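You operate a simulated robot arm through the tools that you are given. There is no shell and no other tool. Be economical: measure what you need, move in short steps, check, and stop when the job is done.

Carry out the task below with a simulated two-armed robot. There is one attempt and no reset: what you move stays moved.

Task
Fill the oiler well and crank the chain through it till every link shows oil.
Hold the slim teal bottle to swing its stopper lever open, pour to the well's line, stand the bottle back and hold it to shut the lever. Then wind the oiler crank. Set down upright: slim teal bottle. Where these are worked on the way, their far stop is far enough and under half their travel is too little: stopper lever.

The check looks at the end state, three seconds after you hand in, the way a careful person would. Anything else that was tipped, shoved, dropped, spilled or broken makes it a failure. A push-on lid holds only when it is set on centred and level and pressed home; a screw cap is set on level and turned clockwise until tight.

Robot
Two 7-joint arms with two-finger parallel grippers on one trunk, on a base that drives. Base frame: it is fixed to the floor where the robot stands at the start and does not move with it; the origin is under the middle of the robot, x ahead of it, y to its left, z up. Lengths are in mm, angles in degrees, forces in N, time in s.
The left shoulder is at the start at [60, 143, 881], the right one opposite. With the tool pointing down near the work surface each hand reaches from about 260 to 700 mm from the robot's upright axis, wherever it stands, measured 20 degrees to its own side. Places, roughly: green chain oiler [900, 200, 1000]; oiler crank [900, 200, 1100]; oiler well [900, 300, 1000]; stopper lever [700, 0, 1000]. Payload 1.57 kg a hand.
Tool frame (each hand has its own): the origin (TCP) lies between the finger pads and is the grasp point; the fingertips stand 30 mm ahead of it; z points along the fingers, y is the line along which they close. Largest opening 110 mm; finger width 24, thickness 12; the body of the gripper, 48 by 112 mm, starts 78 mm behind the TCP.
Orientation is that of the tool frame in the base frame, as a unit quaternion [x, y, z, w]. With the fingers straight down and closing along the base's y, the tool's x points along the base's -x, its y along +y and its z along -z.

Tools
- The arms move only by the tool play_rows. It takes "left_plan", "right_plan" or both (then of equal length, played together; a hand with none holds still); each is a list of rows, each a list of 7 numbers: the turn, a rotation vector about the tool's x, y, z in degrees, then the shift along the tool's x, y, z in mm, then the finger opening in mm, from 0 to 110. In form: [[wx, wy, wz, x, y, z, hand], ...]. A call has 1 to 12 rows; each row is the pose to reach, as a shift and turn from the pose commanded when the call began, along the tool's axes at that moment. A row lasts 0.2 s, in which the tool goes at most 50 mm and 8.6 degrees; a call with a longer step from one row to the next is refused whole, and so is a gripper value outside its range. A pose out of reach is approached as far as the arm can. The call stops where the force on the tool passes 40 N (or 10 N more than at its start, if that is more) or the arm is blocked; 0.2 s more then pass. Each finger travels about 45 mm/s and halts on what it meets, pressing with about 23 N; the grip force reading is that of the motor and also rises with nothing between the fingers. The clock runs only during rows and for 0.2 s after the last one: add rows that repeat a pose to give the fingers time. It gives the time, the measured TCP pose, the force on the tool (base axes), the opening and the grip force at its end, in the units of the frame above (readings bear some noise), with the torque about the TCP (base axes, N m) and any sound that the robot's microphone picked up.
- Cameras (640 x 400 px; columns grow to the right, rows downward): "scene" is now at [56.4, -1.1, 1504.8]; the picture's right is [-0.02, -1.00, 0.00], its down [-0.62, 0.01, -0.78] and it looks along [0.78, -0.01, -0.62] (base axes); focal length 292 px, centre (320, 200). "left" rides on the left gripper at [70, -16, -141] in its tool frame; the picture's right is [0.23, 0.97, 0.00], its down [-0.86, 0.20, -0.48] and it looks along [-0.47, 0.11, 0.88] (tool axes); focal length 222 px, centre (320, 200). "right" rides on the right gripper at [70, 16, -141] in its tool frame; the picture's right is [-0.23, 0.97, 0.00], its down [-0.85, -0.20, -0.48] and it looks along [-0.47, -0.11, 0.88] (tool axes); focal length 222 px, centre (320, 200). There is no depth. A picture from a camera that has moved, and an enlarged one, comes with that camera's place and axes in the base frame and with its lens.
- get_image(camera): a new picture of that camera. No time passes.
- slide_trunk(by): slides the trunk up (or, below 0, down) by that many mm; the arms and the scene camera ride with it, the base frame stays. It gives what a move gives, with no picture.
- roll_base(legs): drives the robot by 1 to 6 legs, each [ahead, left, turn to the left] in mm, mm and degrees, along the robot's own axes; the way and the turn of a leg run together, so that a leg with both is an arc; at most 1500 mm and 180 degrees a leg. The arms and the cameras ride along, it lands a little off, and it stops where it bumps. It gives what a move gives.
- head_to(pan, tilt): turns the head with the scene camera to pan (to the left, within 86 degrees either way) and tilt (down, from -29 to 69), counted from straight ahead of the robot. It gives what a move gives.
- close_up(camera, box): a new picture of the part [left, top, right, bottom] of that camera's present view, enlarged. No time passes.
- sign_off(): hands the job in; it is judged then, once.

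Go step by step. Nothing tells you exact positions but the pictures and the camera data: compare them with the known pose of the tool, close in by small moves and look again before you grip or let go. The budget is 120 turns and 92 pictures, counting those below and the enlarged ones. Unless the task says otherwise, let go and move clear before handing in, and close with one line.

The tools are called after "Emit:" as a command line: name --argument value ..., lists and objects as JSON in quotes. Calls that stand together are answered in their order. play_rows: Moves the arms, as the interface text tells. Its arguments: {"type":"object","properties":{"left_plan":{"type":"array"},"right_plan":{"type":"array"}},"required":[]} The other tools are called the same way: slide_trunk (by) slides the trunk up or down; roll_base (legs) drives the base; head_to (pan, tilt) turns the head that bears the scene camera; get_image (camera) takes a picture; close_up (camera, box) takes an enlarged picture of a part of a camera's view; sign_off () hands the job in.

At the start:

```text
t: 0.0
left_tool_pos: [543.3, 267.9, 1000.0]
left_tcp_rot: [0.0, 1.0, 0.0, 0.001]
left_wrist_force: [-0.7, -1.7, 0.3]
left_moment: [-0.01, -0.01, -0.02]
left_grip_width: 110.0
left_grip_force: 0.0
right_tool_pos: [603.8, -206.5, 999.6]
right_tcp_rot: [0.0, 1.0, 0.0, 0.0]
right_wrist_force: [-0.2, 0.4, -0.3]
right_moment: [0.0, -0.01, -0.03]
right_grip_width: 110.0
right_grip_force: 0.1
trunk travel left (down, up): [-480.0, 110.0]
robot x, y, heading: [2.0, -0.1, -0.0]
head pan, tilt: [-1.0, 38.5]
```

scene: 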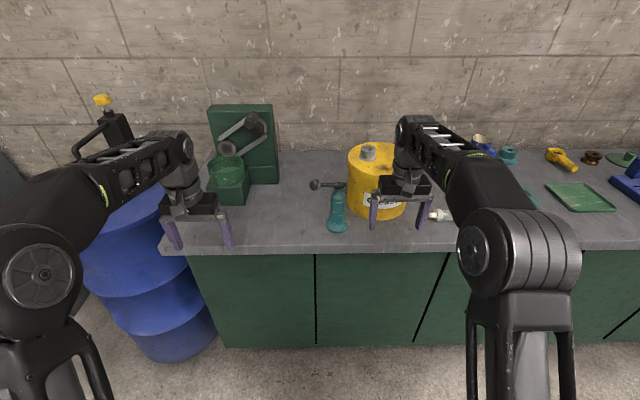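
right: 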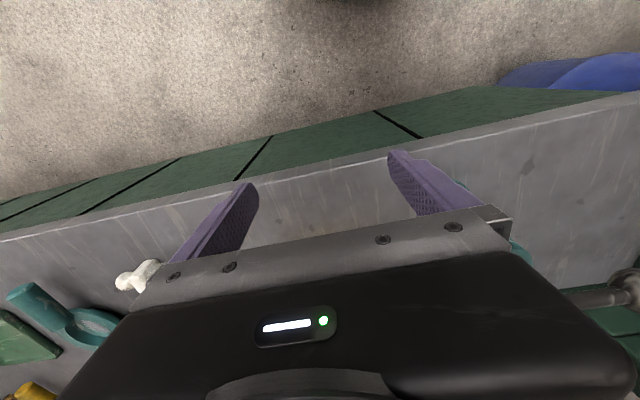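
left: 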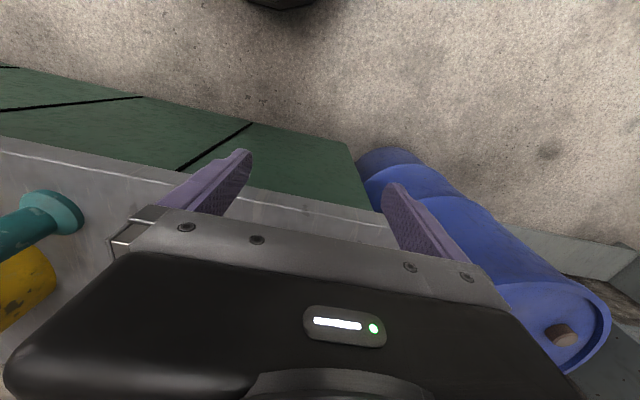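

I see the green oiler at left, the slim teal bottle near the centre, and a yellow can behind it. I'll enlarge the bottle and the oiler first.

Emit:
close_up --camera "scene" --box '[180, 90, 300, 215]'

Emit:
close_up --camera "scene" --box '[290, 140, 420, 240]'

```text
3.20 times, centred on (240, 152) of scene
camera zoom: at [56.4, -1.1, 1504.8], right [-0.02, -1.0, 0.0], down [-0.62, 0.01, -0.78], along [0.78, -0.01, -0.62], focal length 936 px, centre (576, 352)
```

zoom: 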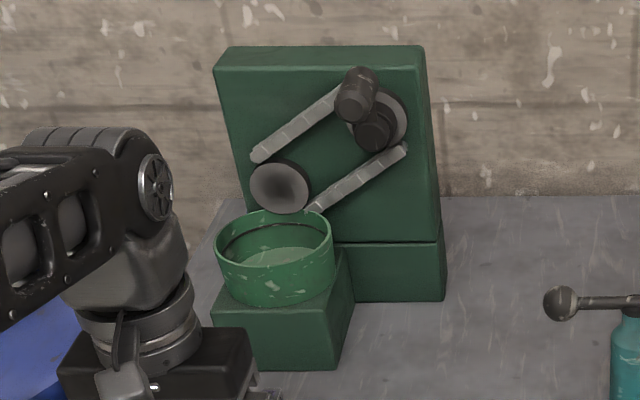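

```text
4.00 times, centred on (355, 190) of scene
camera zoom: at [56.4, -1.1, 1504.8], right [-0.02, -1.0, 0.0], down [-0.62, 0.01, -0.78], along [0.78, -0.01, -0.62], focal length 1170 px, centre (180, 240)
```

zoom: 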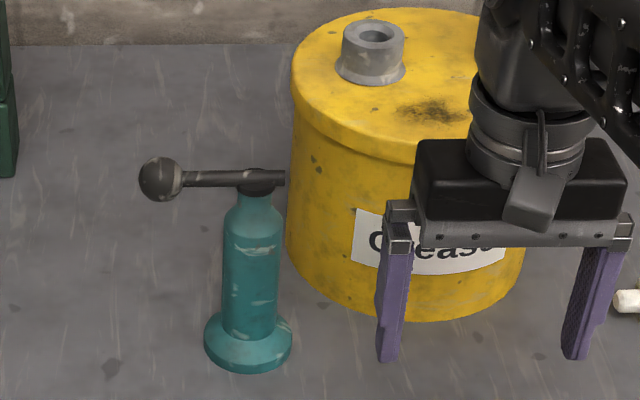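

The bottle stands near (705,-62) with its lever at z≈1042 and the ball to its left. The well is near (858,290). I'll zoom in on the lever joint and the crank.

Emit:
close_up --camera "scene" --box '[305, 170, 355, 202]'

Emit:
close_up --camera "scene" --box '[215, 100, 275, 138]'

```text
12.50 times, centred on (330, 186) of scene
camera zoom: at [56.4, -1.1, 1504.8], right [-0.02, -1.0, 0.0], down [-0.62, 0.01, -0.78], along [0.78, -0.01, -0.62], focal length 3656 px, centre (195, 375)
```

zoom: 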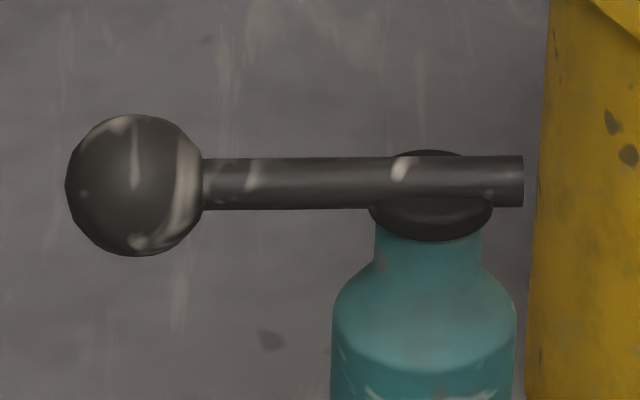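

```text
10.53 times, centred on (245, 119) of scene
camera zoom: at [56.4, -1.1, 1504.8], right [-0.02, -1.0, 0.0], down [-0.62, 0.01, -0.78], along [0.78, -0.01, -0.62], focal length 3078 px, centre (1110, 1053)
```

zoom: 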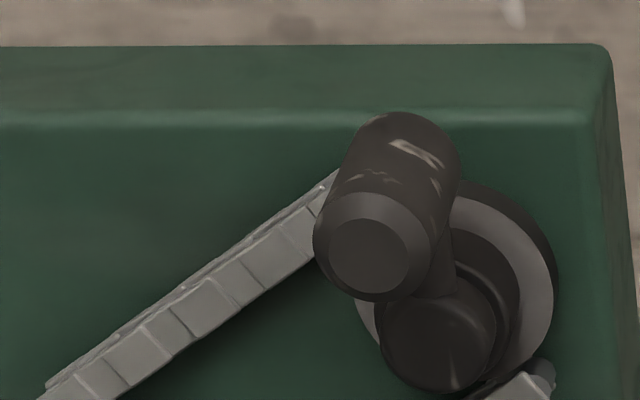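

The rod lies across the cap with a ball at its left end and a stub at its right. I'll turn the right hand level, pointing ahead, and stage it in front of the bottle.

Emit:
play_rows --right_plan '[[0, -8.2, 0, 15, 13, 0, 110], [0, -16.4, 0, 30, 26, 0, 110], [0, -24.6, 0, 45, 40, 0, 110], [0, -32.8, 0, 60, 53, 0, 110], [0, -41, 0, 75, 66, 5, 110], [0, -49.2, 0, 85, 79, 10, 110], [0, -57.4, 0, 90, 92, 15, 90], [0, -65.6, 0, 90, 105, 20, 90], [0, -73.8, 0, 90, 118, 25, 90], [0, -82, 0, 90, 132, 30, 90], [0, -90, 0, 90, 145, 40, 90], [0, -90, 0, 90, 145, 40, 90]]'

Emit:
get_image --camera "right"

Emit:
get_image --camera "scene"

```text
t: 2.6
left_tool_pos: [544.5, 268.4, 999.7]
left_tcp_rot: [0.0, 1.0, 0.0, 0.0]
left_wrist_force: [0.4, 0.4, 0.7]
left_moment: [0.02, 0.04, 0.04]
left_grip_width: 110.2
left_grip_force: 0.2
right_tool_pos: [521.5, -56.3, 975.5]
right_tcp_rot: [0.0, 0.709, -0.001, 0.705]
right_wrist_force: [-0.4, 0.1, -0.3]
right_moment: [-0.03, 0.01, 0.01]
right_grip_width: 90.0
right_grip_force: 0.1
right hand out of reach, approached as far as the arm can: row 9, 10, 11, 12
trunk travel left (down, up): [-480.0, 110.0]
robot x, y, heading: [4.5, -1.7, 0.0]
head pan, tilt: [-1.0, 38.5]
```

```text
84 pictures are left
camera right: at [380.8, -40.1, 905.9], right [0.0, 0.97, 0.23], down [-0.47, -0.2, 0.86], along [0.88, -0.11, 0.46], focal length 222 px, centre (320, 200)
```

right: 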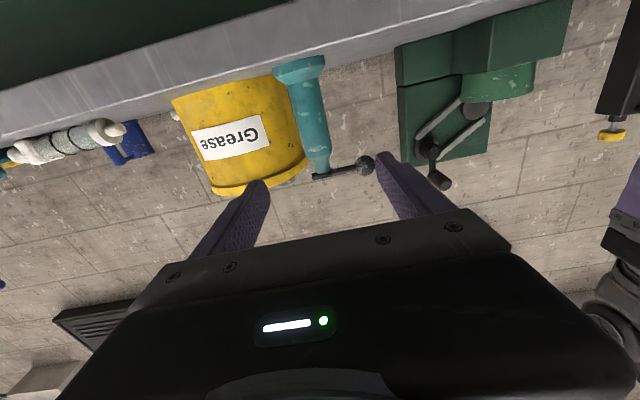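

```text
83 pictures are left
camera scene: at [56.7, -1.9, 1504.8], right [-0.02, -1.0, 0.0], down [-0.62, 0.01, -0.78], along [0.78, -0.01, -0.62], focal length 292 px, centre (320, 200)
```

scene: 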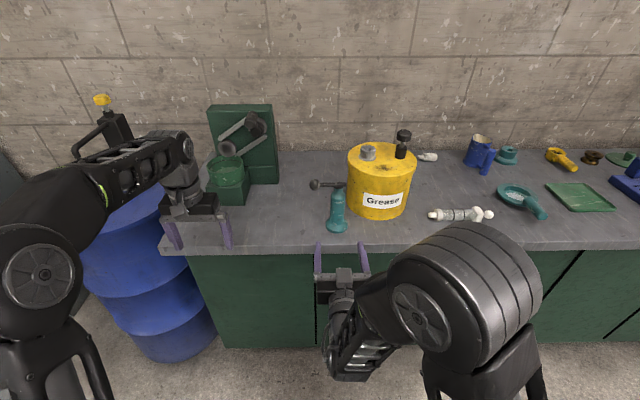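

The bottle axis is at y≈-64. I'll advance the right hand toward the bottle at z≈957 and look again.

Emit:
play_rows --right_plan '[[0, 0, 0, 0, 0, 35, 80], [0, 0, 0, 0, 0, 70, 80], [0, 0, 0, 0, 0, 100, 80], [0, 0, 0, 0, 0, 130, 80], [0, 0, 0, 0, 0, 130, 80]]'

Emit:
get_image --camera "right"

Emit:
close_up --camera "scene" --box '[280, 160, 400, 260]'

```text
t: 3.8
left_tool_pos: [543.5, 268.3, 999.6]
left_tcp_rot: [0.0, 1.0, 0.0, 0.0]
left_wrist_force: [-0.1, -1.0, -1.3]
left_moment: [0.01, -0.01, -0.01]
left_grip_width: 110.1
left_grip_force: 0.1
right_tool_pos: [652.9, -56.9, 975.2]
right_tcp_rot: [0.0, 0.707, 0.0, 0.707]
right_wrist_force: [0.3, 0.4, -0.9]
right_moment: [0.02, -0.02, 0.0]
right_grip_width: 79.8
right_grip_force: 0.1
trunk travel left (down, up): [-480.0, 110.0]
robot x, y, heading: [1.9, -3.1, -0.1]
head pan, tilt: [-1.0, 38.5]
```

```text
82 pictures are left
camera right: at [511.4, -40.1, 906.8], right [0.0, 0.97, 0.23], down [-0.48, -0.2, 0.85], along [0.88, -0.11, 0.47], focal length 222 px, centre (320, 200)
```

right: 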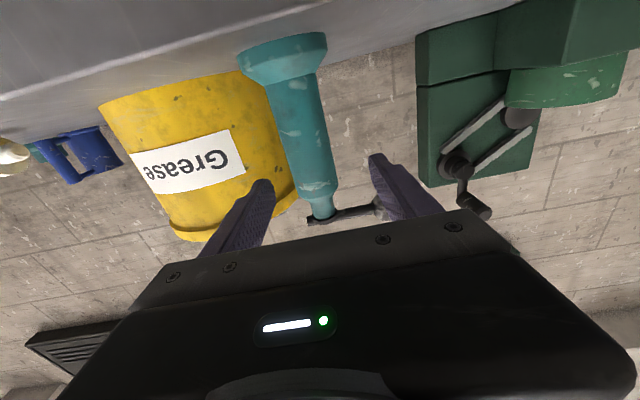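

```text
4.00 times, centred on (340, 210) of scene
camera zoom: at [56.1, -1.0, 1504.8], right [-0.02, -1.0, 0.0], down [-0.62, 0.01, -0.78], along [0.78, -0.01, -0.62], focal length 1170 px, centre (240, 160)
```

zoom: 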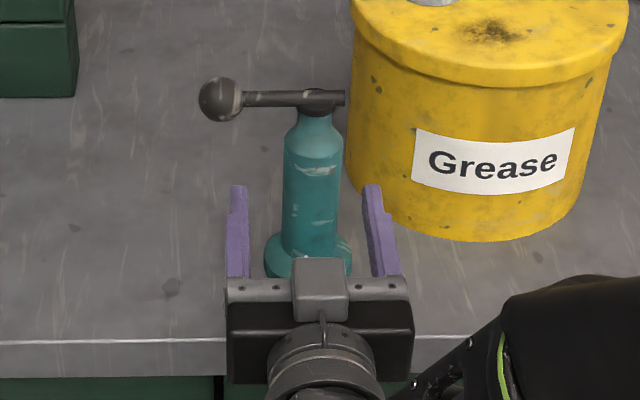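

The bottle is about 7 mm to the right of the gripper's midline. I'll correct that, advance to x≈708 and close gently.

Emit:
play_rows --right_plan '[[0, 0, 0, 3, -7, 8, 72], [0, 0, 0, 5, -7, 25, 72], [0, 0, 0, 5, -7, 40, 72], [0, 0, 0, 5, -7, 55, 72], [0, 0, 0, 5, -7, 55, 72]]'

Emit:
get_image --camera "right"

Emit:
close_up --camera "scene" --box '[280, 160, 400, 260]'

```text
t: 5.0
left_tool_pos: [543.1, 268.0, 999.3]
left_tcp_rot: [0.0, 1.0, 0.001, -0.001]
left_wrist_force: [-0.3, -0.6, -0.2]
left_moment: [-0.01, 0.03, 0.0]
left_grip_width: 110.1
left_grip_force: 0.1
right_tool_pos: [706.7, -64.0, 970.8]
right_tcp_rot: [0.0, 0.707, 0.001, 0.707]
right_wrist_force: [-0.6, -0.4, 0.5]
right_moment: [-0.01, 0.02, 0.0]
right_grip_width: 72.0
right_grip_force: 0.0
trunk travel left (down, up): [-480.0, 110.0]
robot x, y, heading: [0.9, 1.5, -0.1]
head pan, tilt: [-1.0, 38.5]
```

```text
80 pictures are left
camera right: at [566.3, -47.3, 900.3], right [0.0, 0.97, 0.23], down [-0.48, -0.2, 0.86], along [0.88, -0.11, 0.47], focal length 222 px, centre (320, 200)
```

right: 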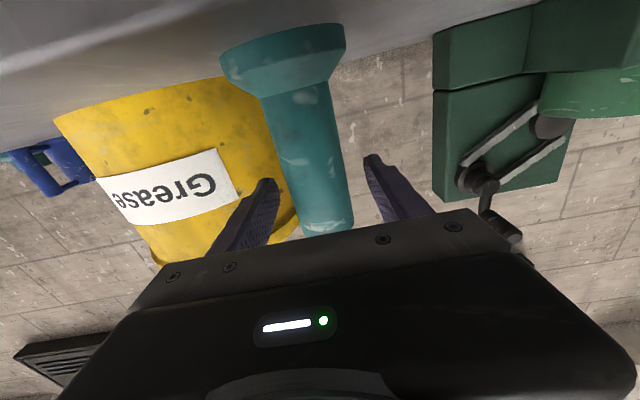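

```text
4.00 times, centred on (340, 210) of scene
camera zoom: at [56.3, -1.2, 1504.8], right [-0.02, -1.0, 0.0], down [-0.62, 0.01, -0.78], along [0.78, -0.01, -0.62], focal length 1170 px, centre (240, 160)
```

zoom: 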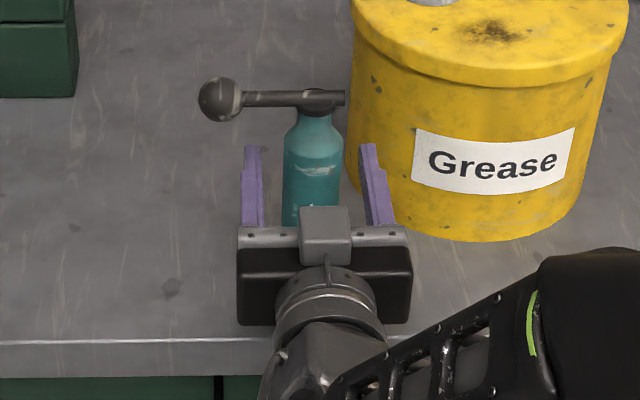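

The fingers now straddle the bottle, within 2 mm of centred. I'll close on it.

Emit:
play_rows --right_plan '[[0, 0, 0, 0, -1.5, 3, 60], [0, 0, 0, 0, -1.5, 3, 48], [0, 0, 0, 0, -1.5, 3, 42], [0, 0, 0, 0, -1.5, 3, 36], [0, 0, 0, 0, -1.5, 3, 30], [0, 0, 0, 0, -1.5, 3, 30]]'

Emit:
close_up --camera "scene" --box '[280, 160, 400, 260]'

```text
t: 6.4
left_tool_pos: [543.0, 268.7, 999.9]
left_tcp_rot: [0.0, 1.0, 0.0, 0.001]
left_wrist_force: [0.5, 0.5, -1.2]
left_moment: [-0.01, -0.04, 0.02]
left_grip_width: 110.1
left_grip_force: 0.1
right_tool_pos: [710.5, -65.8, 970.1]
right_tcp_rot: [-0.001, 0.707, 0.001, 0.707]
right_wrist_force: [0.1, 0.6, -0.5]
right_moment: [0.02, -0.05, 0.02]
right_grip_width: 38.4
right_grip_force: 23.3
trunk travel left (down, up): [-480.0, 110.0]
robot x, y, heading: [-1.0, -0.2, -0.2]
head pan, tilt: [-1.0, 38.5]
```

```text
4.00 times, centred on (340, 210) of scene
camera zoom: at [56.4, -1.0, 1504.8], right [-0.02, -1.0, 0.0], down [-0.62, 0.01, -0.78], along [0.78, -0.01, -0.62], focal length 1170 px, centre (240, 160)
```

zoom: 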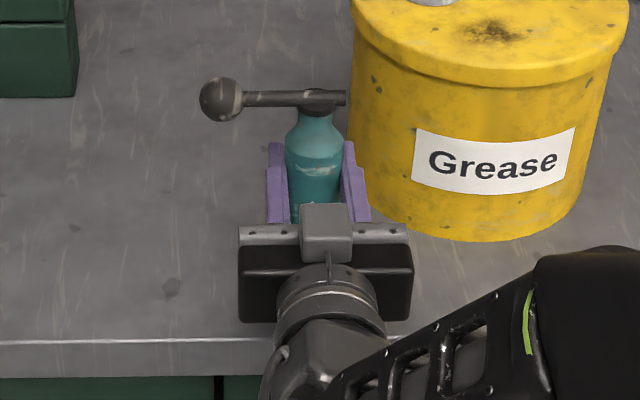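

The bottle is held with the grip at 38 mm. Next I'll raise the left hand, turn it so the fingers close along base x, and bring it above the lever ball near (708,3,1042).

Emit:
play_rows --left_plan '[[0, 0, 8.2, 0, 0, -30, 80], [0, 0, 16.4, 0, -10, -60, 80], [0, 0, 24.6, -10, -30, -90, 80], [0, 0, 32.8, -25, -50, -120, 80], [0, 0, 41, -40, -75, -130, 80], [0, 0, 49.2, -55, -100, -130, 80], [0, 0, 57.4, -75, -130, -130, 80], [0, 0, 65.6, -95, -160, -130, 80], [0, 0, 73.8, -120, -195, -130, 80], [0, 0, 82, -145, -225, -130, 80], [0, 0, 90, -165, -245, -130, 80], [0, 0, 90, -165, -245, -130, 80]]'

Emit:
get_image --camera "left"

Emit:
get_image --camera "scene"

```text
t: 9.0
left_tool_pos: [575.0, 130.4, 1024.4]
left_tcp_rot: [0.677, 0.735, 0.04, 0.025]
left_wrist_force: [1.0, 1.7, -0.6]
left_moment: [-0.06, 0.08, 0.02]
left_grip_width: 80.0
left_grip_force: 0.0
left hand out of reach, approached as far as the arm can: row 2, 3, 4, 5, 6, 7, 8, 9, 10, 11, 12
right_tool_pos: [710.7, -62.2, 969.5]
right_tcp_rot: [-0.001, 0.708, -0.001, 0.706]
right_wrist_force: [0.1, 1.9, -3.6]
right_moment: [-0.04, 0.03, -0.15]
right_grip_width: 38.4
right_grip_force: 22.9
trunk travel left (down, up): [-480.0, 110.0]
robot x, y, heading: [2.0, 0.2, 0.2]
head pan, tilt: [-1.0, 38.5]
```

```text
77 pictures are left
camera left: at [540.1, 194.5, 1163.8], right [0.95, 0.3, 0.09], down [0.23, -0.85, 0.48], along [0.22, -0.43, -0.87], focal length 222 px, centre (320, 200)
```

left: 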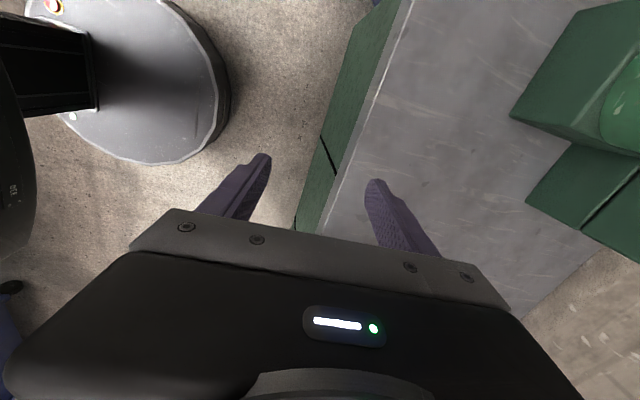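

```text
76 pictures are left
camera scene: at [59.6, 2.8, 1504.6], right [-0.02, -1.0, 0.0], down [-0.62, 0.01, -0.78], along [0.78, -0.02, -0.62], focal length 292 px, centre (320, 200)
```

scene: 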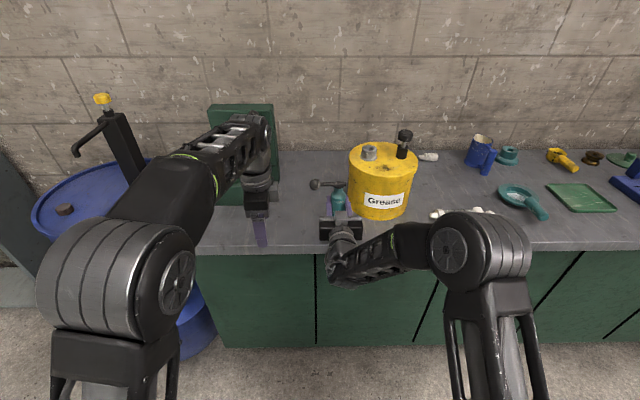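

The left arm can't reach this high at the present trunk height. I'll release the bottle, back off, raise the trunk and drive closer, then grip again.

Emit:
play_rows --right_plan '[[0, 0, 0, 0, 0, 0, 50], [0, 0, 0, 0, 0, 0, 66], [0, 0, 0, 0, 0, 0, 76], [0, 0, 0, 0, 0, 0, 76], [0, 0, 0, 0, 0, -30, 76], [0, 0, 0, 0, 0, -65, 76], [0, 0, 0, 0, 0, -100, 76], [0, 0, 0, 0, 0, -135, 76], [0, 0, 0, 0, 0, -150, 76]]'

Emit:
slide_trunk --by 110

Emit:
get_image --camera "scene"

```text
t: 11.0
left_tool_pos: [571.9, 128.6, 1024.5]
left_tcp_rot: [0.676, 0.735, 0.043, 0.021]
left_wrist_force: [-0.1, -0.4, -0.3]
left_moment: [-0.02, -0.02, 0.01]
left_grip_width: 80.1
left_grip_force: 0.0
right_tool_pos: [561.0, -67.6, 971.3]
right_tcp_rot: [0.002, 0.707, -0.001, 0.707]
right_wrist_force: [-0.1, -0.2, 0.1]
right_moment: [0.0, -0.01, 0.03]
right_grip_width: 76.0
right_grip_force: 0.0
trunk travel left (down, up): [-480.0, 110.0]
robot x, y, heading: [0.5, -0.4, -0.0]
head pan, tilt: [-1.0, 38.5]
```

```text
t: 12.4
left_tool_pos: [572.6, 128.6, 1134.6]
left_tcp_rot: [0.677, 0.735, 0.041, 0.022]
left_wrist_force: [-0.9, -1.5, -0.8]
left_moment: [0.01, -0.04, 0.02]
left_grip_width: 80.0
left_grip_force: 0.1
right_tool_pos: [560.1, -64.6, 1079.5]
right_tcp_rot: [0.0, 0.707, 0.0, 0.707]
right_wrist_force: [-0.4, -0.2, 0.0]
right_moment: [-0.01, 0.0, -0.04]
right_grip_width: 76.0
right_grip_force: 0.0
trunk travel left (down, up): [-590.0, 0.0]
robot x, y, heading: [2.0, 1.8, 0.2]
head pan, tilt: [-1.0, 38.5]
```

```text
75 pictures are left
camera scene: at [56.5, -1.1, 1614.7], right [-0.02, -1.0, 0.0], down [-0.62, 0.01, -0.78], along [0.78, -0.01, -0.62], focal length 292 px, centre (320, 200)
```

scene: 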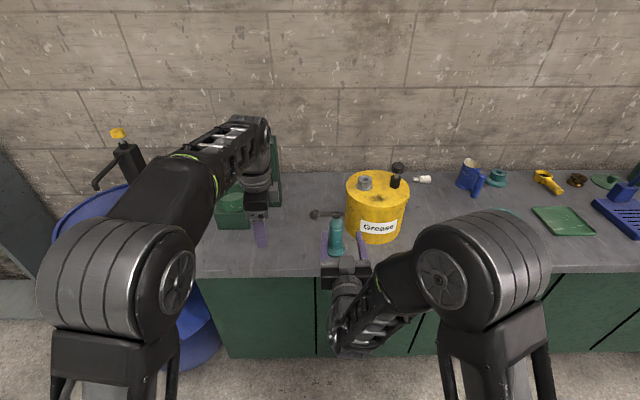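

The bottle stands undisturbed and everything is clear, so I'll drive 100 mm ahead.

Emit:
roll_base --legs '[[100, 0, 0]]'

Emit:
get_image --camera "scene"

```text
t: 13.6
left_tool_pos: [670.9, 129.4, 1133.3]
left_tcp_rot: [0.676, 0.735, 0.041, 0.022]
left_wrist_force: [1.2, -1.1, -0.7]
left_moment: [0.0, 0.04, 0.01]
left_grip_width: 79.9
left_grip_force: 0.1
right_tool_pos: [660.1, -64.7, 1079.9]
right_tcp_rot: [0.0, 0.708, 0.0, 0.706]
right_wrist_force: [-0.5, 0.2, -0.3]
right_moment: [0.01, 0.0, -0.01]
right_grip_width: 75.9
right_grip_force: 0.1
trunk travel left (down, up): [-590.0, 0.0]
robot x, y, heading: [98.0, 0.5, -0.2]
head pan, tilt: [-1.0, 38.5]
```

```text
74 pictures are left
camera scene: at [156.4, -1.0, 1614.7], right [-0.02, -1.0, 0.0], down [-0.62, 0.01, -0.78], along [0.78, -0.01, -0.62], focal length 292 px, centre (320, 200)
```

scene: 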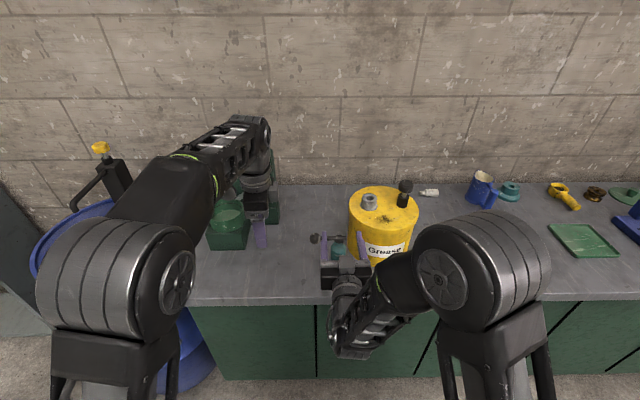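

I'll back the right hand off slightly, lower it to z≈970, and move in around the bottle again.

Emit:
play_rows --right_plan '[[0, 0, 0, 0, 0, -25, 76], [0, 0, 0, 40, 0, -25, 76], [0, 0, 0, 80, 0, -25, 76], [0, 0, 0, 109, 0, -25, 76], [0, 0, 0, 109, 0, -25, 76]]'

Emit:
close_up --camera "scene" --box '[290, 190, 410, 290]'

```text
t: 14.8
left_tool_pos: [668.7, 128.7, 1135.2]
left_tcp_rot: [0.677, 0.734, 0.043, 0.023]
left_wrist_force: [0.5, -0.1, -0.4]
left_moment: [0.02, -0.01, -0.02]
left_grip_width: 80.1
left_grip_force: 0.0
right_tool_pos: [684.3, -37.3, 1028.8]
right_tcp_rot: [-0.001, 0.711, -0.001, 0.704]
right_wrist_force: [0.4, -0.1, -0.6]
right_moment: [-0.01, -0.03, 0.01]
right_grip_width: 76.1
right_grip_force: 0.0
right hand out of reach, approached as far as the arm can: row 2, 3, 4, 5
trunk travel left (down, up): [-590.0, 0.0]
robot x, y, heading: [97.2, 2.1, 0.2]
head pan, tilt: [-1.0, 38.5]
```

```text
4.00 times, centred on (350, 240) of scene
camera zoom: at [153.8, -1.1, 1614.8], right [-0.02, -1.0, 0.0], down [-0.62, 0.01, -0.78], along [0.78, -0.01, -0.62], focal length 1170 px, centre (200, 40)
```

zoom: 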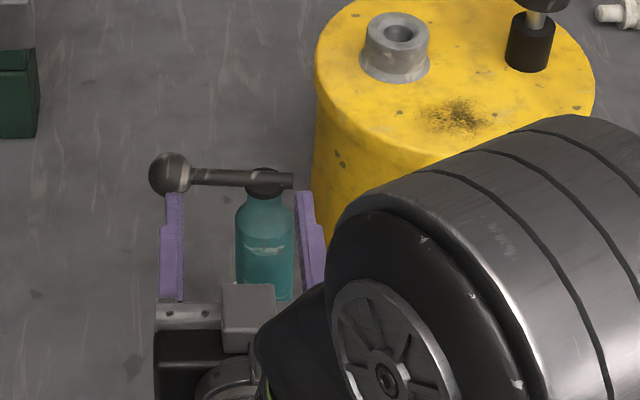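

The right arm is folded to its limit and a finger has come close to the lever ball. I'll retrace that move upward and check the lever.

Emit:
play_rows --right_plan '[[0, 0, 0, -12, -5, -5, 76], [0, 0, 0, -25, -12, -11, 76], [0, 0, 0, -40, -20, -18, 76], [0, 0, 0, -55, -27, -24, 76], [0, 0, 0, -70, -27, -24, 76]]'

Emit:
close_up --camera "scene" --box '[290, 190, 410, 290]'

```text
t: 16.0
left_tool_pos: [669.7, 129.4, 1136.0]
left_tcp_rot: [0.677, 0.735, 0.042, 0.021]
left_wrist_force: [-0.6, 0.1, -0.2]
left_moment: [-0.02, 0.0, -0.01]
left_grip_width: 80.0
left_grip_force: 0.1
right_tool_pos: [662.3, -63.2, 1099.8]
right_tcp_rot: [0.0, 0.707, 0.0, 0.707]
right_wrist_force: [-0.4, -0.2, 0.0]
right_moment: [0.0, -0.04, -0.02]
right_grip_width: 76.0
right_grip_force: 0.0
trunk travel left (down, up): [-590.0, 0.0]
robot x, y, heading: [96.7, 0.3, -0.0]
head pan, tilt: [-1.0, 38.5]
```

```text
4.00 times, centred on (350, 240) of scene
camera zoom: at [154.3, -1.2, 1614.8], right [-0.02, -1.0, 0.0], down [-0.62, 0.01, -0.78], along [0.78, -0.01, -0.62], focal length 1170 px, centre (200, 40)
```

zoom: 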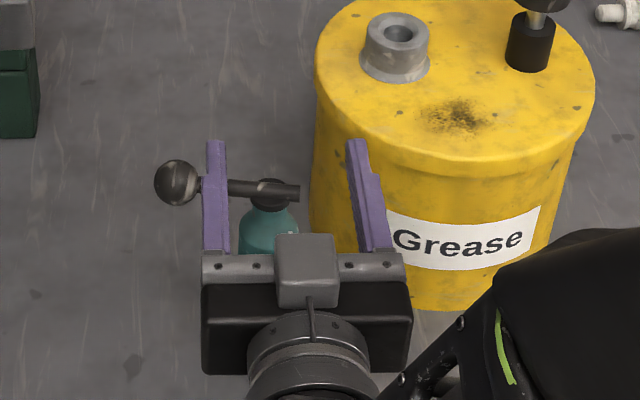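

The bottle was nudged a few mm and yawed slightly but is standing upright. I'll drive back 50 mm and lower the trunk 50 mm for better reach.

Emit:
roll_base --legs '[[-50, 0, 0]]'

Emit:
slide_trunk --by -50

Emit:
play_rows --right_plan '[[0, 0, 0, 0, 0, -15, 76], [0, 0, 0, 30, 0, -15, 76], [0, 0, 0, 60, 0, -15, 76], [0, 0, 0, 60, 0, -15, 76]]'

Emit:
close_up --camera "scene" --box '[290, 170, 410, 270]'

```text
t: 16.9
left_tool_pos: [616.8, 128.3, 1136.4]
left_tcp_rot: [0.677, 0.735, 0.042, 0.023]
left_wrist_force: [-1.0, 0.6, 0.0]
left_moment: [0.0, -0.06, 0.0]
left_grip_width: 80.2
left_grip_force: 0.0
right_tool_pos: [610.1, -64.8, 1101.3]
right_tcp_rot: [-0.001, 0.706, 0.002, 0.708]
right_wrist_force: [0.0, 0.2, 1.0]
right_moment: [0.02, 0.05, -0.02]
right_grip_width: 76.0
right_grip_force: 0.0
trunk travel left (down, up): [-590.0, 0.0]
robot x, y, heading: [51.1, -0.8, 0.1]
head pan, tilt: [-1.0, 38.5]
```

```text
t: 17.8
left_tool_pos: [619.5, 128.4, 1084.1]
left_tcp_rot: [0.676, 0.735, 0.042, 0.022]
left_wrist_force: [-0.2, 0.7, 0.1]
left_moment: [0.03, 0.02, 0.01]
left_grip_width: 80.0
left_grip_force: 0.2
right_tool_pos: [613.0, -63.9, 1050.0]
right_tcp_rot: [0.0, 0.706, 0.001, 0.708]
right_wrist_force: [-0.8, -0.1, -0.8]
right_moment: [0.02, 0.0, 0.0]
right_grip_width: 76.0
right_grip_force: 0.1
trunk travel left (down, up): [-540.0, 50.0]
robot x, y, heading: [48.4, 1.2, -0.1]
head pan, tilt: [-1.0, 38.5]
```

```text
t: 18.8
left_tool_pos: [618.2, 129.0, 1085.0]
left_tcp_rot: [0.677, 0.734, 0.042, 0.022]
left_wrist_force: [-0.4, 0.2, 0.0]
left_moment: [-0.01, 0.0, 0.0]
left_grip_width: 80.3
left_grip_force: 0.2
right_tool_pos: [611.1, -59.2, 1008.5]
right_tcp_rot: [-0.001, 0.711, -0.001, 0.703]
right_wrist_force: [-0.7, -0.2, 0.6]
right_moment: [0.01, 0.02, 0.01]
right_grip_width: 76.2
right_grip_force: 0.2
right hand out of reach, approached as far as the arm can: row 3, 4
trunk travel left (down, up): [-540.0, 50.0]
robot x, y, heading: [52.3, -3.3, -0.0]
head pan, tilt: [-1.0, 38.5]
```

```text
4.00 times, centred on (350, 220) of scene
camera zoom: at [104.9, -1.1, 1564.8], right [-0.02, -1.0, 0.0], down [-0.62, 0.01, -0.78], along [0.78, -0.01, -0.62], focal length 1170 px, centre (200, 120)
```

zoom: 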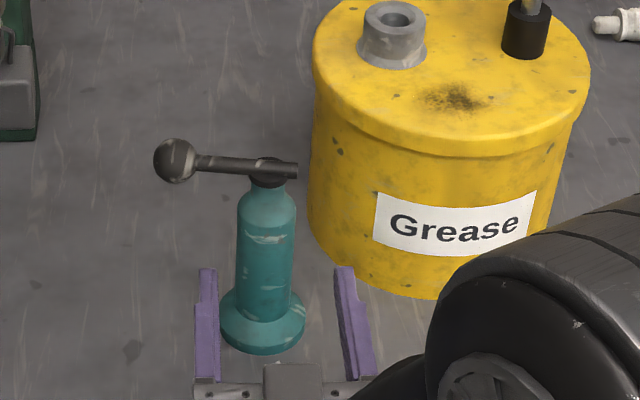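

The bottle is now near (713,-59), with its top at about z≈1030 and slightly yawed. I'll move the right hand forward and down in front of it.

Emit:
play_rows --right_plan '[[0, 0, 0, 0, 0, 20, 76], [0, 0, 0, 0, 0, 40, 76], [0, 0, 0, 15, 0, 45, 76], [0, 0, 0, 30, 0, 45, 76], [0, 0, 0, 30, 0, 45, 76]]'

Emit:
close_up --camera "scene" --box '[290, 170, 410, 270]'

```text
t: 20.0
left_tool_pos: [619.3, 127.5, 1084.8]
left_tcp_rot: [0.676, 0.735, 0.042, 0.021]
left_wrist_force: [-0.6, -0.2, 0.1]
left_moment: [-0.01, 0.01, -0.01]
left_grip_width: 79.9
left_grip_force: 0.1
right_tool_pos: [656.5, -60.2, 977.8]
right_tcp_rot: [0.0, 0.708, 0.0, 0.707]
right_wrist_force: [-0.1, 0.3, -0.4]
right_moment: [0.04, -0.03, 0.01]
right_grip_width: 76.0
right_grip_force: 0.1
trunk travel left (down, up): [-540.0, 50.0]
robot x, y, heading: [48.8, 2.2, -0.0]
head pan, tilt: [-1.0, 38.5]
```

```text
4.00 times, centred on (350, 220) of scene
camera zoom: at [105.1, -1.5, 1564.8], right [-0.02, -1.0, 0.0], down [-0.62, 0.01, -0.78], along [0.78, -0.01, -0.62], focal length 1170 px, centre (200, 120)
```

zoom: 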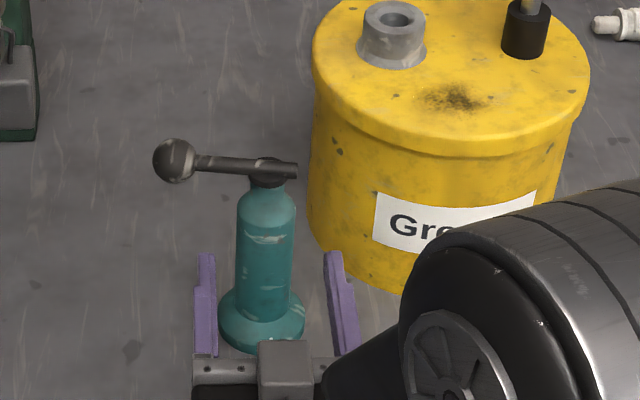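

The gripper is now well centred on the bottle. I'll advance to x≈713 and close.

Emit:
play_rows --right_plan '[[0, 0, 0, 6, 1, 20, 76], [0, 0, 0, 8, 1, 40, 74], [0, 0, 0, 8, 1, 57, 66], [0, 0, 0, 8, 1, 57, 54], [0, 0, 0, 8, 1, 57, 45], [0, 0, 0, 8, 1, 57, 38], [0, 0, 0, 8, 1, 57, 30], [0, 0, 0, 8, 1, 57, 30]]'

Emit:
close_up --camera "scene" --box '[290, 170, 410, 270]'

Emit:
get_image --camera "left"

```text
t: 21.8
left_tool_pos: [620.0, 128.8, 1084.9]
left_tcp_rot: [0.677, 0.735, 0.042, 0.021]
left_wrist_force: [0.0, -0.3, -0.1]
left_moment: [-0.04, -0.02, 0.02]
left_grip_width: 80.0
left_grip_force: 0.1
right_tool_pos: [714.1, -58.1, 971.0]
right_tcp_rot: [0.0, 0.707, 0.0, 0.707]
right_wrist_force: [0.1, -1.0, -0.1]
right_moment: [0.01, -0.04, 0.0]
right_grip_width: 37.8
right_grip_force: 23.2
trunk travel left (down, up): [-540.0, 50.0]
robot x, y, heading: [48.9, 0.7, -0.1]
head pan, tilt: [-1.0, 38.5]
```

```text
4.00 times, centred on (350, 220) of scene
camera zoom: at [105.1, -1.3, 1564.8], right [-0.02, -1.0, 0.0], down [-0.62, 0.01, -0.78], along [0.78, -0.01, -0.62], focal length 1170 px, centre (200, 120)
```

zoom: 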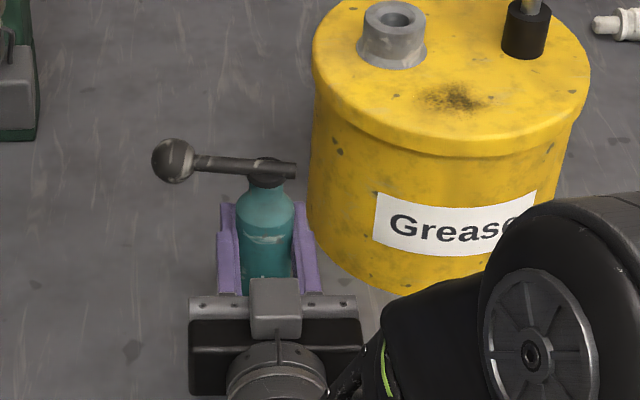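

```text
68 pictures are left
camera left: at [586.2, 192.4, 1224.8], right [0.95, 0.3, 0.09], down [0.23, -0.85, 0.47], along [0.22, -0.43, -0.88], focal length 222 px, centre (320, 200)
```

left: 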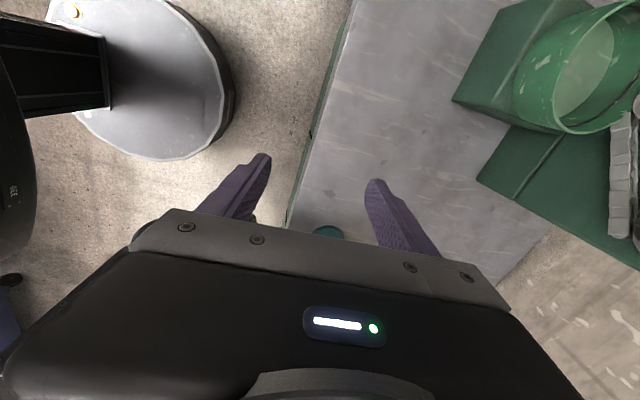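

The bottle is held again. I'll square up the left hand and lower it to the left of the ball, at about (725,70,1040), with its fingers straddling along x.

Emit:
play_rows --left_plan '[[1, -0.3, 0.9, -12, 19, 10, 80], [2, -0.6, 1.8, -26, 38, 20, 80], [3.1, -1, 2.8, -40, 57, 31, 80], [4.2, -1.3, 3.8, -54, 76, 42, 80], [5.2, -1.6, 4.7, -67, 95, 52, 80], [5.2, -1.6, 4.7, -67, 95, 52, 80]]'

Emit:
get_image --camera "left"

Emit:
close_up --camera "scene" --box '[250, 150, 410, 250]'

```text
t: 23.2
left_tool_pos: [668.9, 101.8, 1065.8]
left_tcp_rot: [0.69, 0.723, 0.023, 0.012]
left_wrist_force: [-0.6, -0.7, -0.1]
left_moment: [0.01, 0.0, 0.01]
left_grip_width: 80.1
left_grip_force: 0.1
left hand out of reach, approached as far as the arm can: row 3, 4, 5, 6
right_tool_pos: [713.4, -58.5, 971.5]
right_tcp_rot: [0.0, 0.707, 0.0, 0.707]
right_wrist_force: [-0.7, 0.0, -0.3]
right_moment: [0.03, 0.01, 0.01]
right_grip_width: 38.1
right_grip_force: 22.6
trunk travel left (down, up): [-540.0, 50.0]
robot x, y, heading: [49.1, -2.5, -0.1]
head pan, tilt: [-1.0, 38.5]
```

```text
67 pictures are left
camera left: at [642.7, 168.7, 1205.8], right [0.96, 0.27, 0.05], down [0.21, -0.85, 0.48], along [0.17, -0.45, -0.88], focal length 222 px, centre (320, 200)
```

left: 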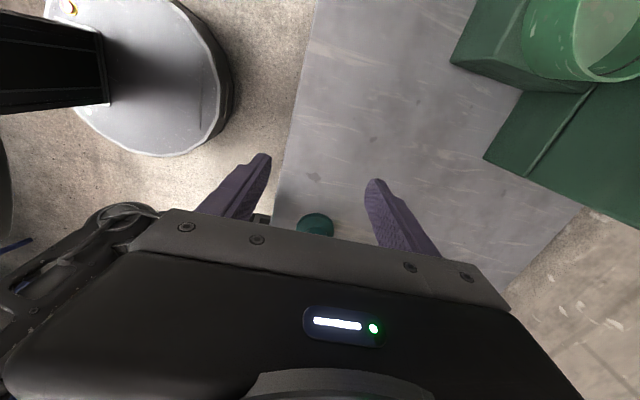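

```text
4.00 times, centred on (330, 200) of scene
camera zoom: at [105.0, -1.1, 1564.8], right [-0.02, -1.0, 0.0], down [-0.62, 0.01, -0.78], along [0.78, -0.01, -0.62], focal length 1170 px, centre (280, 200)
```

zoom: 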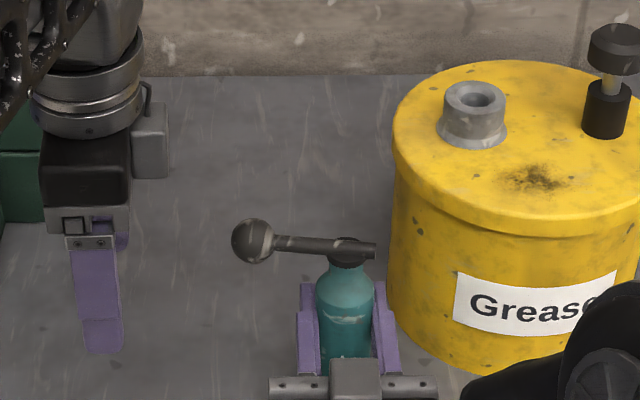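

The left arm is at full stretch pointing straight down, so I'll need to approach the ball with the hand pitched forward. First I'll look closely at the cap for the hinge type.

Emit:
close_up --camera "scene" --box '[305, 198, 350, 226]'

```text
14.22 times, centred on (328, 212) of scene
camera zoom: at [105.0, -1.1, 1564.8], right [-0.02, -1.0, 0.0], down [-0.62, 0.01, -0.78], along [0.78, -0.01, -0.62], focal length 4159 px, centre (213, 29)
```

zoom: 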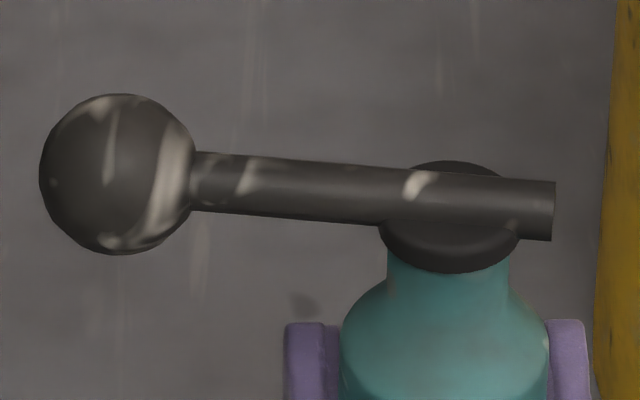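

The lever is a rod lying across the cap and it yawed together with the bottle, so I expect it to lift. I'll pitch the left hand forward about 60°, with fingers closed as a poker, staying to the left of the ball.

Emit:
play_rows --left_plan '[[-7.5, 0, 0, 0, -5, 0, 70], [-15, 0, 0, 0, -10, 0, 60], [-22.5, 0, 0, 0, -15, 0, 50], [-30, 0, 0, 0, -20, 5, 40], [-37.5, 0, 0, 0, -25, 10, 30], [-45, 0, 0, 0, -30, 15, 20], [-52.5, 0, 0, 0, -35, 20, 10], [-60, 0, 0, 0, -40, 25, 0], [-60, 0, 0, 0, -40, 25, 0]]'

Emit:
get_image --camera "left"

Emit:
close_up --camera "scene" --box '[230, 150, 390, 250]'

```text
t: 25.2
left_tool_pos: [630.8, 101.0, 1035.4]
left_tcp_rot: [0.592, 0.613, 0.381, 0.357]
left_wrist_force: [-0.4, -0.1, -0.5]
left_moment: [-0.03, 0.0, 0.0]
left_grip_width: 0.0
left_grip_force: 21.8
left hand out of reach, approached as far as the arm can: row 7
right_tool_pos: [714.9, -58.6, 971.5]
right_tcp_rot: [0.001, 0.707, -0.001, 0.707]
right_wrist_force: [-0.7, -0.4, -0.3]
right_moment: [0.0, 0.01, 0.0]
right_grip_width: 38.1
right_grip_force: 22.5
trunk travel left (down, up): [-540.0, 50.0]
robot x, y, heading: [46.7, 0.8, 0.1]
head pan, tilt: [-1.0, 38.5]
```

```text
64 pictures are left
camera left: at [494.6, 164.2, 1086.5], right [0.43, 0.23, 0.87], down [-0.3, -0.87, 0.38], along [0.85, -0.42, -0.31], focal length 222 px, centre (320, 200)
```

left: 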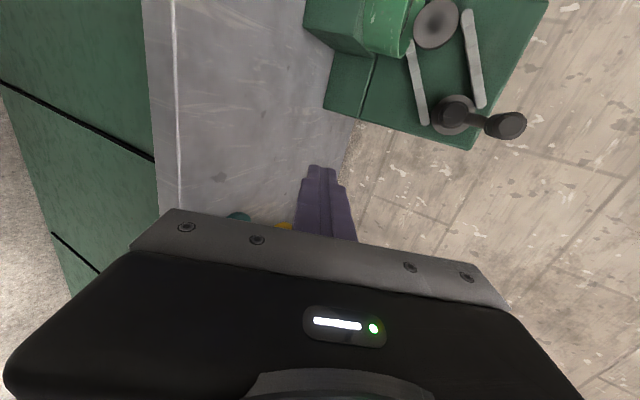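

```text
4.00 times, centred on (310, 200) of scene
camera zoom: at [104.9, -1.4, 1564.8], right [-0.02, -1.0, 0.0], down [-0.62, 0.01, -0.78], along [0.78, -0.01, -0.62], focal length 1170 px, centre (360, 200)
```

zoom: 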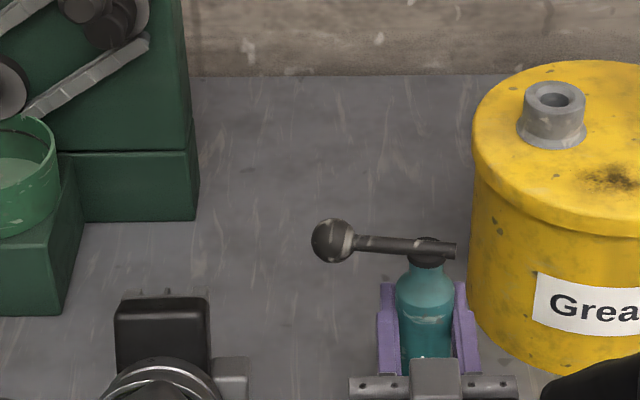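

The poker points forward and slightly down. I'll yaw it 20° to keep clear of the right hand and lower it to the left of the ball, then look.

Emit:
play_rows --left_plan '[[-0.1, -4.4, 2.2, -11, -2, 24, 0], [-0.1, -8.9, 4.5, -22, -4, 48, 0], [-0.2, -13.3, 6.8, -34, -5, 72, 0], [-0.27, -17.8, 9.05, -45, -7, 95, 0], [-0.27, -17.8, 9.05, -45, -7, 95, 0]]'

Emit:
get_image --camera "left"

Emit:
close_up --camera "scene" --box '[230, 160, 390, 260]'

```text
t: 26.4
left_tool_pos: [712.5, 60.9, 983.8]
left_tcp_rot: [0.689, 0.502, 0.314, 0.418]
left_wrist_force: [0.5, -0.7, -0.3]
left_moment: [-0.01, 0.01, -0.01]
left_grip_width: 0.2
left_grip_force: 21.1
right_tool_pos: [713.6, -58.8, 970.9]
right_tcp_rot: [0.0, 0.708, -0.001, 0.707]
right_wrist_force: [-1.1, -1.4, 0.4]
right_moment: [-0.02, 0.03, 0.05]
right_grip_width: 38.1
right_grip_force: 22.8
trunk travel left (down, up): [-540.0, 50.0]
robot x, y, heading: [44.7, 0.3, -0.1]
head pan, tilt: [-1.0, 38.5]
```

```text
62 pictures are left
camera left: at [605.8, 167.3, 1034.7], right [0.49, 0.07, 0.87], down [-0.58, -0.72, 0.38], along [0.65, -0.69, -0.31], focal length 222 px, centre (320, 200)
```

left: 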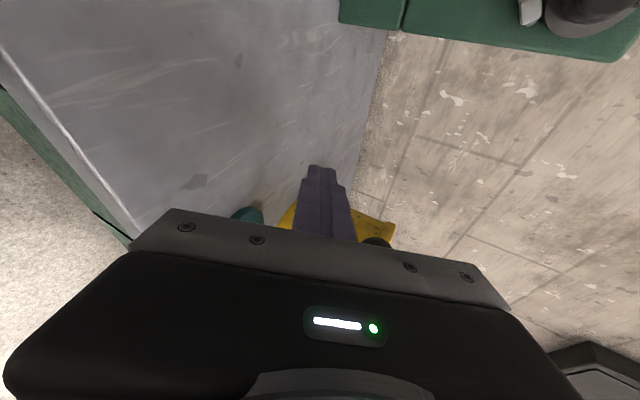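

```text
4.00 times, centred on (310, 210) of scene
camera zoom: at [104.8, -1.5, 1564.8], right [-0.02, -1.0, 0.0], down [-0.62, 0.01, -0.78], along [0.78, -0.01, -0.62], focal length 1170 px, centre (360, 160)
```

zoom: 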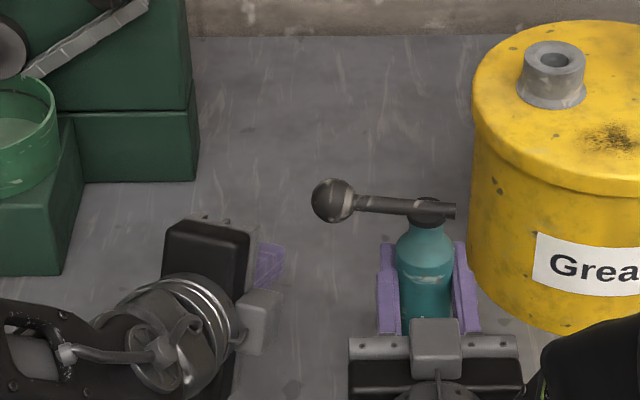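

The ball sits near (730,8,1031). I'll sweep the poker under it and lift a little to test the hinge.

Emit:
play_rows --left_plan '[[0, 0, 0, -15, 5, 9.5, 0], [0, 0, 0, -30, 10, 19, 0], [0, 0, 0, -45.5, 15.1, 28.3, 0], [0, 0, 0, -45.4, 20, 26, 0], [0, 0, 0, -45.4, 24, 23.8, 0], [0, 0, 0, -45.3, 29, 21.5, 0], [0, 0, 0, -45.2, 33, 19.2, 0]]'

Emit:
close_up --camera "scene" --box '[230, 160, 390, 260]'

```text
t: 28.0
left_tool_pos: [730.7, 8.5, 1005.6]
left_tcp_rot: [0.69, 0.502, 0.314, 0.417]
left_wrist_force: [-0.2, 1.8, -2.3]
left_moment: [0.0, -0.05, 0.02]
left_grip_width: 0.1
left_grip_force: 21.1
right_tool_pos: [714.7, -58.3, 972.7]
right_tcp_rot: [0.0, 0.707, 0.001, 0.707]
right_wrist_force: [-0.6, -0.2, 0.4]
right_moment: [0.13, 0.02, -0.01]
right_grip_width: 38.2
right_grip_force: 22.7
trunk travel left (down, up): [-540.0, 50.0]
robot x, y, heading: [50.9, -2.1, -0.2]
head pan, tilt: [-1.0, 38.5]
```

```text
4.00 times, centred on (310, 210) of scene
camera zoom: at [105.2, -1.1, 1564.8], right [-0.02, -1.0, 0.0], down [-0.62, 0.01, -0.78], along [0.78, -0.01, -0.62], focal length 1170 px, centre (360, 160)
```

zoom: 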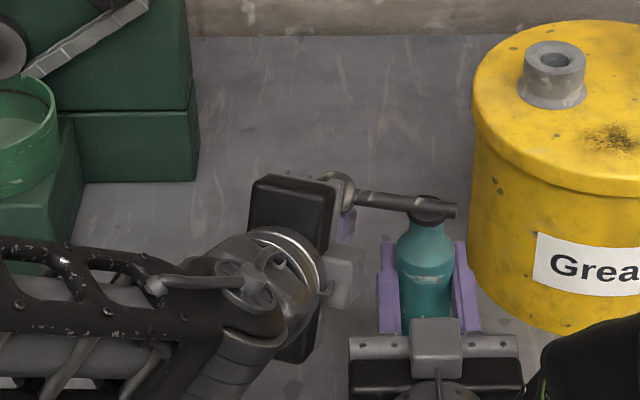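

The rod has begun to rise under only 2 N, so the lever lifts. I'll continue raising along the arc.

Emit:
play_rows --left_plan '[[0, 0, 0, 0, 4.5, -2.3, 0], [0, 0, 0, 0, 8.9, -4.5, 0], [0, 0, 0, 0.2, 13.4, -6.8, 0], [0, 0, 0, -0.8, 18, -8.8, 0]]'

Emit:
close_up --camera "scene" --box '[230, 160, 390, 260]'

```text
t: 29.0
left_tool_pos: [730.0, 6.8, 1026.4]
left_tcp_rot: [0.689, 0.503, 0.313, 0.417]
left_wrist_force: [-1.0, -0.7, -0.5]
left_moment: [0.0, -0.03, 0.02]
left_grip_width: 0.0
left_grip_force: 20.9
right_tool_pos: [714.9, -56.9, 971.1]
right_tcp_rot: [0.0, 0.707, 0.0, 0.707]
right_wrist_force: [1.1, -1.2, 0.5]
right_moment: [-0.09, 0.02, -0.04]
right_grip_width: 38.1
right_grip_force: 23.1
trunk travel left (down, up): [-540.0, 50.0]
robot x, y, heading: [48.7, -1.1, 0.2]
head pan, tilt: [-1.0, 38.5]
```

```text
4.00 times, centred on (310, 210) of scene
camera zoom: at [105.2, -1.2, 1564.8], right [-0.02, -1.0, 0.0], down [-0.62, 0.01, -0.78], along [0.78, -0.01, -0.62], focal length 1170 px, centre (360, 160)
```

zoom: 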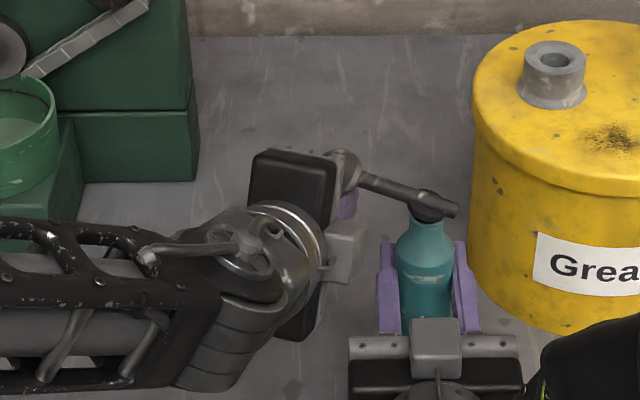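

The hinge is at the right-hand end and the cap lifts with the rod. I'll carry the poker further round the arc.

Emit:
play_rows --left_plan '[[0, 0, 0, 0.1, 8.5, -4.3, 0], [0, 0, 0, 0.2, 16.9, -8.6, 0], [0, 0, 0, -1.5, 23.5, -11.3, 0], [0, 0, 0, -3.4, 30, -13.9, 0], [0, 0, 0, -6.5, 36.3, -17.2, 0], [0, 0, 0, -9.5, 42.5, -20.4, 0], [0, 0, 0, -13.8, 48, -22.9, 0], [0, 0, 0, -18.1, 53.6, -25.3, 0], [0, 0, 0, -23.3, 58.9, -27.3, 0], [0, 0, 0, -28.6, 64.1, -29.2, 0]]'

Emit:
close_up --camera "scene" --box '[230, 150, 390, 250]'

```text
t: 31.2
left_tool_pos: [725.0, -22.1, 1096.4]
left_tcp_rot: [0.689, 0.503, 0.314, 0.417]
left_wrist_force: [0.4, 1.4, -1.1]
left_moment: [0.03, -0.02, -0.03]
left_grip_width: 0.0
left_grip_force: 21.7
right_tool_pos: [713.6, -57.4, 971.2]
right_tcp_rot: [0.0, 0.707, -0.001, 0.707]
right_wrist_force: [-0.6, -0.8, 1.1]
right_moment: [0.15, 0.02, 0.0]
right_grip_width: 37.9
right_grip_force: 23.1
trunk travel left (down, up): [-540.0, 50.0]
robot x, y, heading: [48.5, 0.0, 0.2]
head pan, tilt: [-1.0, 38.5]
```

```text
4.00 times, centred on (310, 200) of scene
camera zoom: at [105.0, -1.1, 1564.8], right [-0.02, -1.0, 0.0], down [-0.62, 0.01, -0.78], along [0.78, -0.01, -0.62], focal length 1170 px, centre (360, 200)
```

zoom: 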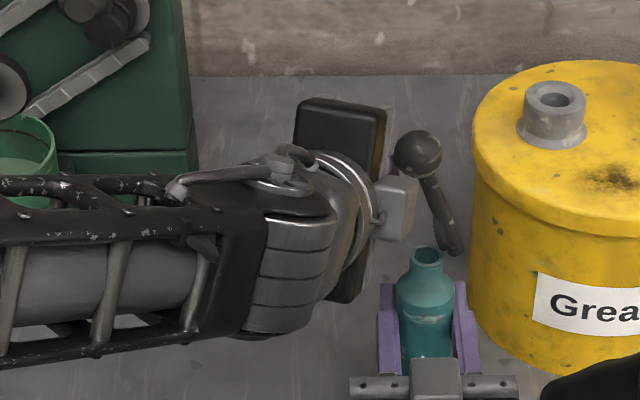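

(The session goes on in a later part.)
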